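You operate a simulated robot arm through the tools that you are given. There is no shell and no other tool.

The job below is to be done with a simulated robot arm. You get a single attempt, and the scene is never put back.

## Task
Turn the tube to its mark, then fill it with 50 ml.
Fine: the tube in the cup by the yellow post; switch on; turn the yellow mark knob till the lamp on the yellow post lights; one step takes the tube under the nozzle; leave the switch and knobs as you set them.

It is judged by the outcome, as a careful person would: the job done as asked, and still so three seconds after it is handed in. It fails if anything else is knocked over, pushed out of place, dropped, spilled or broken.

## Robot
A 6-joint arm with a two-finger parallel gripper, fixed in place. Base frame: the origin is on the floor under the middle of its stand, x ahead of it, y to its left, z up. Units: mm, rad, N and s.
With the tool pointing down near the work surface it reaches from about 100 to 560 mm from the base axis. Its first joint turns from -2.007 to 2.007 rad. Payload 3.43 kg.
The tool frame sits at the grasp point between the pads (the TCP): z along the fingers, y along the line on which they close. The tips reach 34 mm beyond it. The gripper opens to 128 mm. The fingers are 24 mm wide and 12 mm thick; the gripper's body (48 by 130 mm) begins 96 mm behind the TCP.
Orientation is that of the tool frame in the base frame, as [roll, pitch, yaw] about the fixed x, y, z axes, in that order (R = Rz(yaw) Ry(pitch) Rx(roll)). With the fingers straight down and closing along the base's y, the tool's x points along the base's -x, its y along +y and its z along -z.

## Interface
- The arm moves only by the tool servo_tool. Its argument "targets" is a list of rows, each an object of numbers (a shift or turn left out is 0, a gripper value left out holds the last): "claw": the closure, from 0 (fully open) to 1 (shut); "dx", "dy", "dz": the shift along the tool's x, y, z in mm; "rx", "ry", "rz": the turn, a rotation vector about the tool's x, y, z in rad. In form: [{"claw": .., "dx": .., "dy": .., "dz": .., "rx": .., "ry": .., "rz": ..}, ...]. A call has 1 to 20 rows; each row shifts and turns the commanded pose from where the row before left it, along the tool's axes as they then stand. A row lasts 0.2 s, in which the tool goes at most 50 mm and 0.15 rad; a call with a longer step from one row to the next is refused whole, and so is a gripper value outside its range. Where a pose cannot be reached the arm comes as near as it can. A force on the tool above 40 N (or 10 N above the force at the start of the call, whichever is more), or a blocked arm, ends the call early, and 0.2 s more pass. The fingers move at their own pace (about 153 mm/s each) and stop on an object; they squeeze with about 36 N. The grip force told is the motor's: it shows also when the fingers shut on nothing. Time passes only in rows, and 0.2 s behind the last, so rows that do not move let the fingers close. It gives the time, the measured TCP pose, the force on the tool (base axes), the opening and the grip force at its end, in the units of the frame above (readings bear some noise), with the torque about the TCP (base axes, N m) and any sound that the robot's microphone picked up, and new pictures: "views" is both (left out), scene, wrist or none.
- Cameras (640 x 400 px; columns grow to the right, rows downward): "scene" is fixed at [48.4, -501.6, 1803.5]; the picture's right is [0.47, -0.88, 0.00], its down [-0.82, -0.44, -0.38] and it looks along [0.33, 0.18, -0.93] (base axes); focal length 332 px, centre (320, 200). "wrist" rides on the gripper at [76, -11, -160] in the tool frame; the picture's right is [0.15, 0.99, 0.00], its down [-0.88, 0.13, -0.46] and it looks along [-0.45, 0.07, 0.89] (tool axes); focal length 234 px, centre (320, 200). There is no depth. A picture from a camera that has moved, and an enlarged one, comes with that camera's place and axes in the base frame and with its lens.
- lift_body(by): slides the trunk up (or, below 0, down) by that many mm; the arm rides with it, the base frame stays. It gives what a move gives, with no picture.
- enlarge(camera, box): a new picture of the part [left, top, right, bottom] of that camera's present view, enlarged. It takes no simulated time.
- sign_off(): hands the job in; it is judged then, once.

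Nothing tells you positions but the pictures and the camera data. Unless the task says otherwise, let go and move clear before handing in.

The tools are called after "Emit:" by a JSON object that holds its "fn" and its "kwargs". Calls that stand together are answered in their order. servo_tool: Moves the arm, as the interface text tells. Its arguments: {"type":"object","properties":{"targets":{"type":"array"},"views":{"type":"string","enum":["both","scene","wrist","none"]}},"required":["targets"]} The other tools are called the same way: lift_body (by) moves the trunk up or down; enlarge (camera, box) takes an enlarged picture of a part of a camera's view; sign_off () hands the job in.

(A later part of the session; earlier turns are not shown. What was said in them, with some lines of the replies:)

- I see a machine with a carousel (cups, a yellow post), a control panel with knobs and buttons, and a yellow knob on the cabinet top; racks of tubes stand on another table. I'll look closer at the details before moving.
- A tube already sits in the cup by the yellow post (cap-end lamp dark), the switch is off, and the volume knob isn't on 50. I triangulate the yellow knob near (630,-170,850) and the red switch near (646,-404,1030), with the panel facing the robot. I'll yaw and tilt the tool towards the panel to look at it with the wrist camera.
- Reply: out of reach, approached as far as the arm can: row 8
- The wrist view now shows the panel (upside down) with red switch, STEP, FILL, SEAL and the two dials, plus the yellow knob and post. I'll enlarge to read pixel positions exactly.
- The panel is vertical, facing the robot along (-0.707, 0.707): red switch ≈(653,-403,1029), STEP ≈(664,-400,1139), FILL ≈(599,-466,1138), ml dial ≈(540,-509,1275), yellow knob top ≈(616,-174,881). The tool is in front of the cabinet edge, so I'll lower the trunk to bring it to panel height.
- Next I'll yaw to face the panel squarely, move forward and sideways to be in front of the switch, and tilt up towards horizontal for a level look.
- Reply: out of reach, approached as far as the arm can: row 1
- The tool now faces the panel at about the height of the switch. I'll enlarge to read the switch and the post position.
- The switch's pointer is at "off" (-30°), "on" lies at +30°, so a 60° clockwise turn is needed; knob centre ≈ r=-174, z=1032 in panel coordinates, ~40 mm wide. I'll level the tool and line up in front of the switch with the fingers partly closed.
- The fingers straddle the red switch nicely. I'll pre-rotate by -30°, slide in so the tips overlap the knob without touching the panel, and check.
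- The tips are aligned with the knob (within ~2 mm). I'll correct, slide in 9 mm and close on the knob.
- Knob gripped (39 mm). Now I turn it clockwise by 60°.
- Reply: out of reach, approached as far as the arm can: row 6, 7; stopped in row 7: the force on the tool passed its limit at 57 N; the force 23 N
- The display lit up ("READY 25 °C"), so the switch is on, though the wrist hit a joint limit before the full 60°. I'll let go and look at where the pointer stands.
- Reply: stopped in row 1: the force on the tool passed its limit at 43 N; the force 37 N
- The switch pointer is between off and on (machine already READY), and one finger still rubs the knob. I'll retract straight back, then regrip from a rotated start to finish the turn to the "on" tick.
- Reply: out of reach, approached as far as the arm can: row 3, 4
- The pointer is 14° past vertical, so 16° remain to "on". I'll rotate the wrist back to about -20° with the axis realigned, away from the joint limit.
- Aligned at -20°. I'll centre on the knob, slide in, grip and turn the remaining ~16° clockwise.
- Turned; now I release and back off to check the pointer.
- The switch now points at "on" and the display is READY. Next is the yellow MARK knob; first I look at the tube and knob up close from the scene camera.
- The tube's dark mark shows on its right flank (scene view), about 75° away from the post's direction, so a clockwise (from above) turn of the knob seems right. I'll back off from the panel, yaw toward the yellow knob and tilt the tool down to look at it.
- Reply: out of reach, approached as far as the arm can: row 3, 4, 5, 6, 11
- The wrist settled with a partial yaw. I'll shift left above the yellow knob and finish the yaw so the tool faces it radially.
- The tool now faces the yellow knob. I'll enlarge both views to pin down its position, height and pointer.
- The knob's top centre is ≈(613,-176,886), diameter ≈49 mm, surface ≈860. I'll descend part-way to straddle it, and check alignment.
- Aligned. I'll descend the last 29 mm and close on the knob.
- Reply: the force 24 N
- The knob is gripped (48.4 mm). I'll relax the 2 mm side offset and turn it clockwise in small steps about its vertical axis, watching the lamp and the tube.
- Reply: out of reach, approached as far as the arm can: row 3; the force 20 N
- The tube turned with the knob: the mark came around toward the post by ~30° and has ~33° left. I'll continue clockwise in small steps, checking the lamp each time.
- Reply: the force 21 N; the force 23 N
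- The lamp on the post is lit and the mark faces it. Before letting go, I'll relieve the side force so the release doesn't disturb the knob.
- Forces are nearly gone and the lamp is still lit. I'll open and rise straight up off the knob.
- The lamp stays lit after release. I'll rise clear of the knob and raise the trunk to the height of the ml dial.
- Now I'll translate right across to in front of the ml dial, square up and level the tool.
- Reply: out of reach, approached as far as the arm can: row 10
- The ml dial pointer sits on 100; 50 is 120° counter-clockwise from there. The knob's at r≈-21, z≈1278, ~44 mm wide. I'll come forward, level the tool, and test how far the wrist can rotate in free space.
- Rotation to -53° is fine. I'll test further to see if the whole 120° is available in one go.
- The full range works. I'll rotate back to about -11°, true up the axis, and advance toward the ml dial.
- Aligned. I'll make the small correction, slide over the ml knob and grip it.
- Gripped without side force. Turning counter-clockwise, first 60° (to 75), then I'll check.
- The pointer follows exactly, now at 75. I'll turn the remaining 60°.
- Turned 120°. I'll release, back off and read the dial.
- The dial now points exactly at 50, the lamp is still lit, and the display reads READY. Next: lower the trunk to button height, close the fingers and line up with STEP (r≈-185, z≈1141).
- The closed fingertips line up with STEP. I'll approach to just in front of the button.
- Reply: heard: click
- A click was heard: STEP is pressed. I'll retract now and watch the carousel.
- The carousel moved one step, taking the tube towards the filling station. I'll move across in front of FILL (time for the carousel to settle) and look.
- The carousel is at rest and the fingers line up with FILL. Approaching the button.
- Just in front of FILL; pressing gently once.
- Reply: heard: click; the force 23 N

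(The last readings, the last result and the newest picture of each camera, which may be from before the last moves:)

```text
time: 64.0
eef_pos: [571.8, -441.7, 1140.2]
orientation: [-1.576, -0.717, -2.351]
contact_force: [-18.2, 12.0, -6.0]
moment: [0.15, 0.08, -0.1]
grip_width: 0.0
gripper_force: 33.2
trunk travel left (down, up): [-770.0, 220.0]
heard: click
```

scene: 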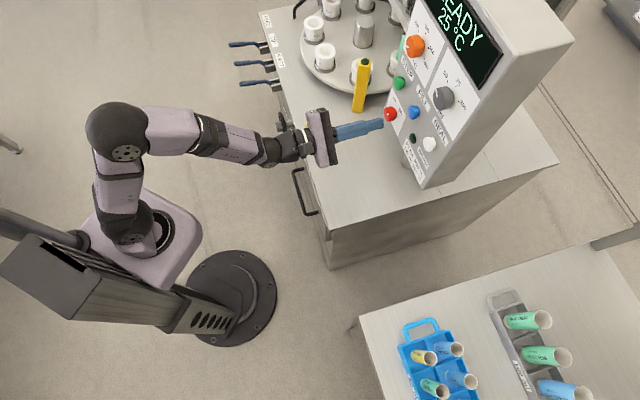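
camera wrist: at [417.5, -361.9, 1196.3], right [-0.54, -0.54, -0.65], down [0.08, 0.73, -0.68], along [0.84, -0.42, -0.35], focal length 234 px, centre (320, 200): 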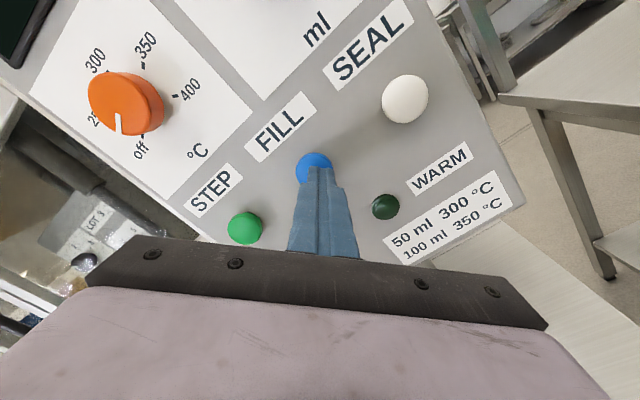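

A click: FILL pressed. I'll back off and watch the machine finish.

Emit:
{"fn": "servo_tool", "kwargs": {"targets": [{"dz": -10}, {"dz": -30}, {"dz": -40}, {}], "views": "both"}}

Emit:
{"fn": "enlarge", "kwargs": {"camera": "scene", "box": [330, 0, 520, 130]}}

```text
time: 65.0
eef_pos: [516.9, -387.6, 1141.8]
orientation: [-1.573, -0.716, -2.353]
contact_force: [-0.2, -0.4, -0.4]
moment: [0.02, -0.03, -0.03]
grip_width: 0.0
gripper_force: 32.9
trunk travel left (down, up): [-770.0, 220.0]
camera wrist: at [368.7, -310.5, 1198.0], right [-0.54, -0.54, -0.65], down [0.08, 0.73, -0.68], along [0.84, -0.42, -0.35], focal length 234 px, centre (320, 200)
```

scene: 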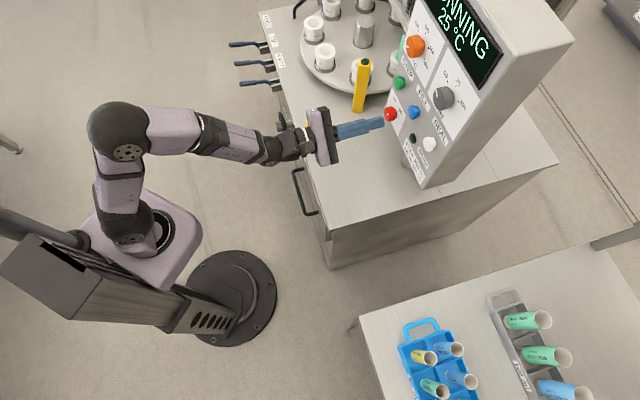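
wrist: 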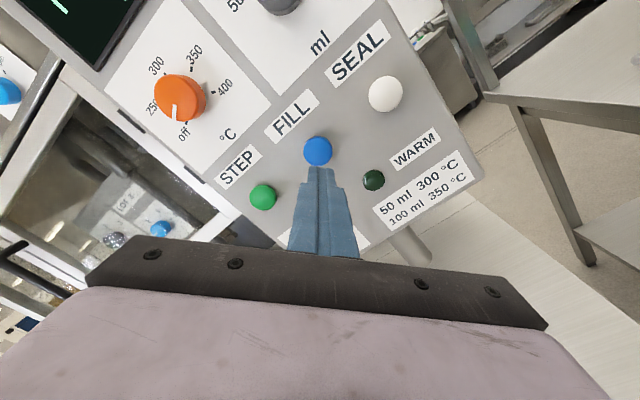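

```text
3.08 times, centred on (425, 65) of scene
camera zoom: at [48.4, -501.6, 1803.5], right [0.47, -0.88, 0.0], down [-0.82, -0.44, -0.38], along [0.33, 0.18, -0.93], focal length 1023 px, centre (-3, 615)
```

zoom: 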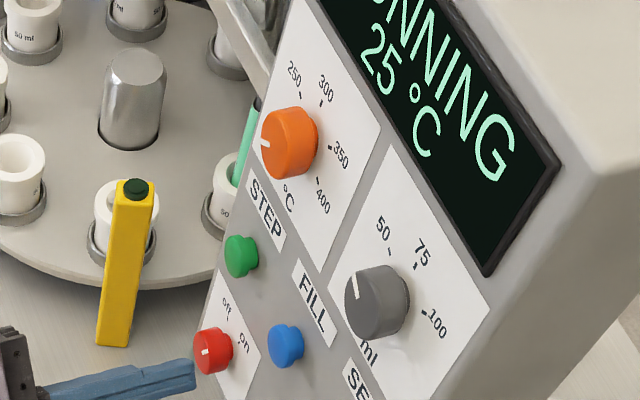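

The display shows RUNNING. I'll move back a bit and wait for it to finish.

Emit:
{"fn": "servo_tool", "kwargs": {"targets": [{"dz": -40}, {"dz": -40}, {}, {}, {}, {}, {}, {}, {}, {}, {}, {}, {}, {}], "views": "both"}}

Emit:
{"fn": "enlarge", "kwargs": {"camera": "scene", "box": [330, 0, 520, 130]}}

```text
time: 68.0
eef_pos: [460.9, -331.2, 1141.4]
orientation: [-1.574, -0.714, -2.352]
contact_force: [-0.4, -0.7, -0.4]
moment: [-0.02, -0.04, 0.01]
grip_width: 0.3
gripper_force: 32.6
trunk travel left (down, up): [-770.0, 220.0]
camera wrist: at [311.5, -254.5, 1198.2], right [-0.54, -0.54, -0.65], down [0.08, 0.73, -0.68], along [0.84, -0.42, -0.35], focal length 234 px, centre (320, 200)
```

scene: 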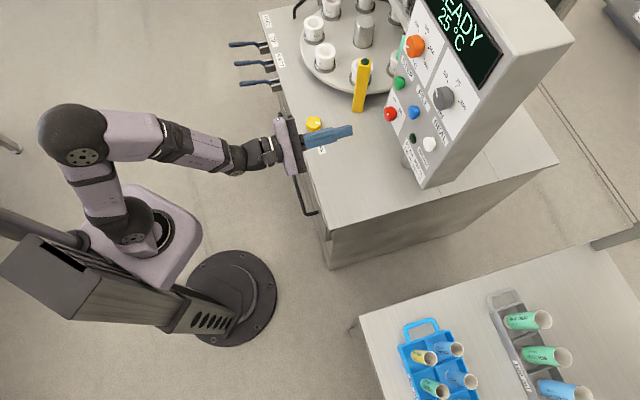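
wrist: 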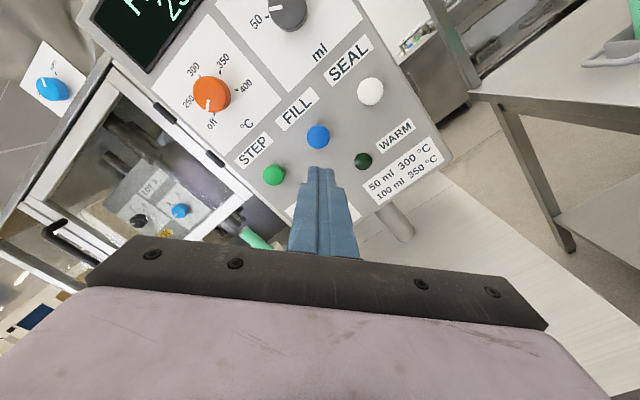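

```text
3.08 times, centred on (425, 65) of scene
camera zoom: at [48.4, -501.6, 1803.5], right [0.47, -0.88, 0.0], down [-0.82, -0.44, -0.38], along [0.33, 0.18, -0.93], focal length 1023 px, centre (-3, 615)
```

zoom: 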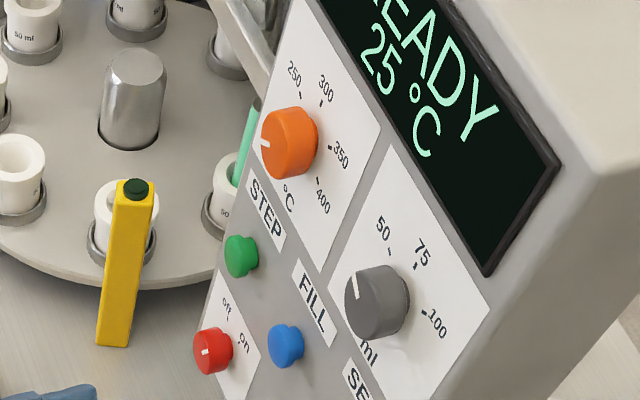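

READY again, so the fill cycle is over. I'll check the tube at the nozzle as well as possible before handing in.

Emit:
{"fn": "enlarge", "kwargs": {"camera": "wrist", "box": [150, 130, 300, 255]}}

Emit:
{"fn": "enlarge", "kwargs": {"camera": "scene", "box": [380, 20, 420, 60]}}

```text
3.20 times, centred on (225, 192) of wrist
camera zoom: at [311.5, -254.5, 1198.2], right [-0.54, -0.54, -0.65], down [0.08, 0.73, -0.68], along [0.84, -0.42, -0.35], focal length 749 px, centre (624, 224)
```

zoom: 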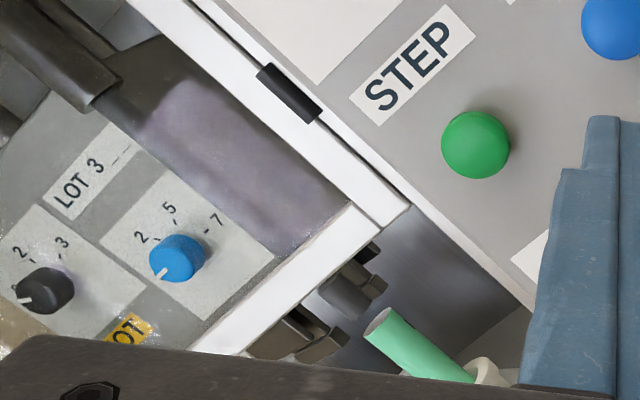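

```text
10.00 times, centred on (400, 40) of scene
camera zoom: at [48.4, -501.6, 1803.5], right [0.47, -0.88, 0.0], down [-0.82, -0.44, -0.38], along [0.33, 0.18, -0.93], focal length 3324 px, centre (-480, 1800)
```

zoom: 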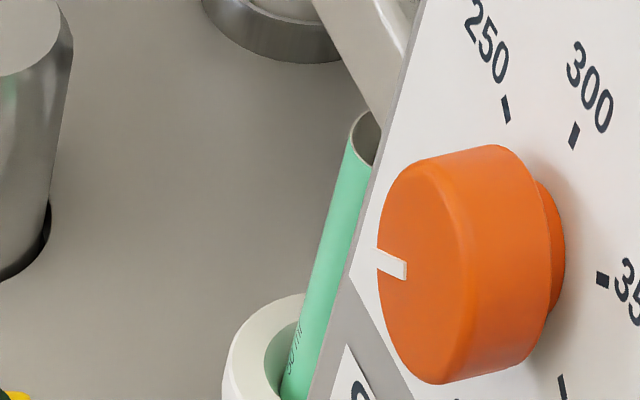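

The nozzle dipped into the tube during RUNNING and has lifted again, and the display is back to READY. The switch is on, the dial is on 50, and nothing was knocked over or spilled. The arm is clear of the machine, so I'm handing in.

Emit:
{"fn": "sign_off", "kwargs": {}}

```text
The job is handed in.
```

The tube was turned to its mark and the machine ran one 50 ml fill. I couldn't see inside the tube, so I'm going by the fill cycle running, not by the liquid level.

- **Switch:** the red switch is at "on". The first turn stopped short because the wrist reached its limit, so I gripped it again and finished the turn.
- **Mark:** I turned the yellow knob clockwise until the lamp on the yellow post lit. It was still lit after I let go, and the tube's dark mark faced the post.
- **Volume:** the ml dial was on 100, and I set it to 50.
- **Step and fill:** I pressed STEP once, which took the tube under the nozzle. I then pressed FILL once; the display showed RUNNING, the nozzle appeared to dip into the tube, and the display went back to READY.

I saw nothing knocked over or spilled. The arm is clear of the machine, and the switch and knobs are as I set them.
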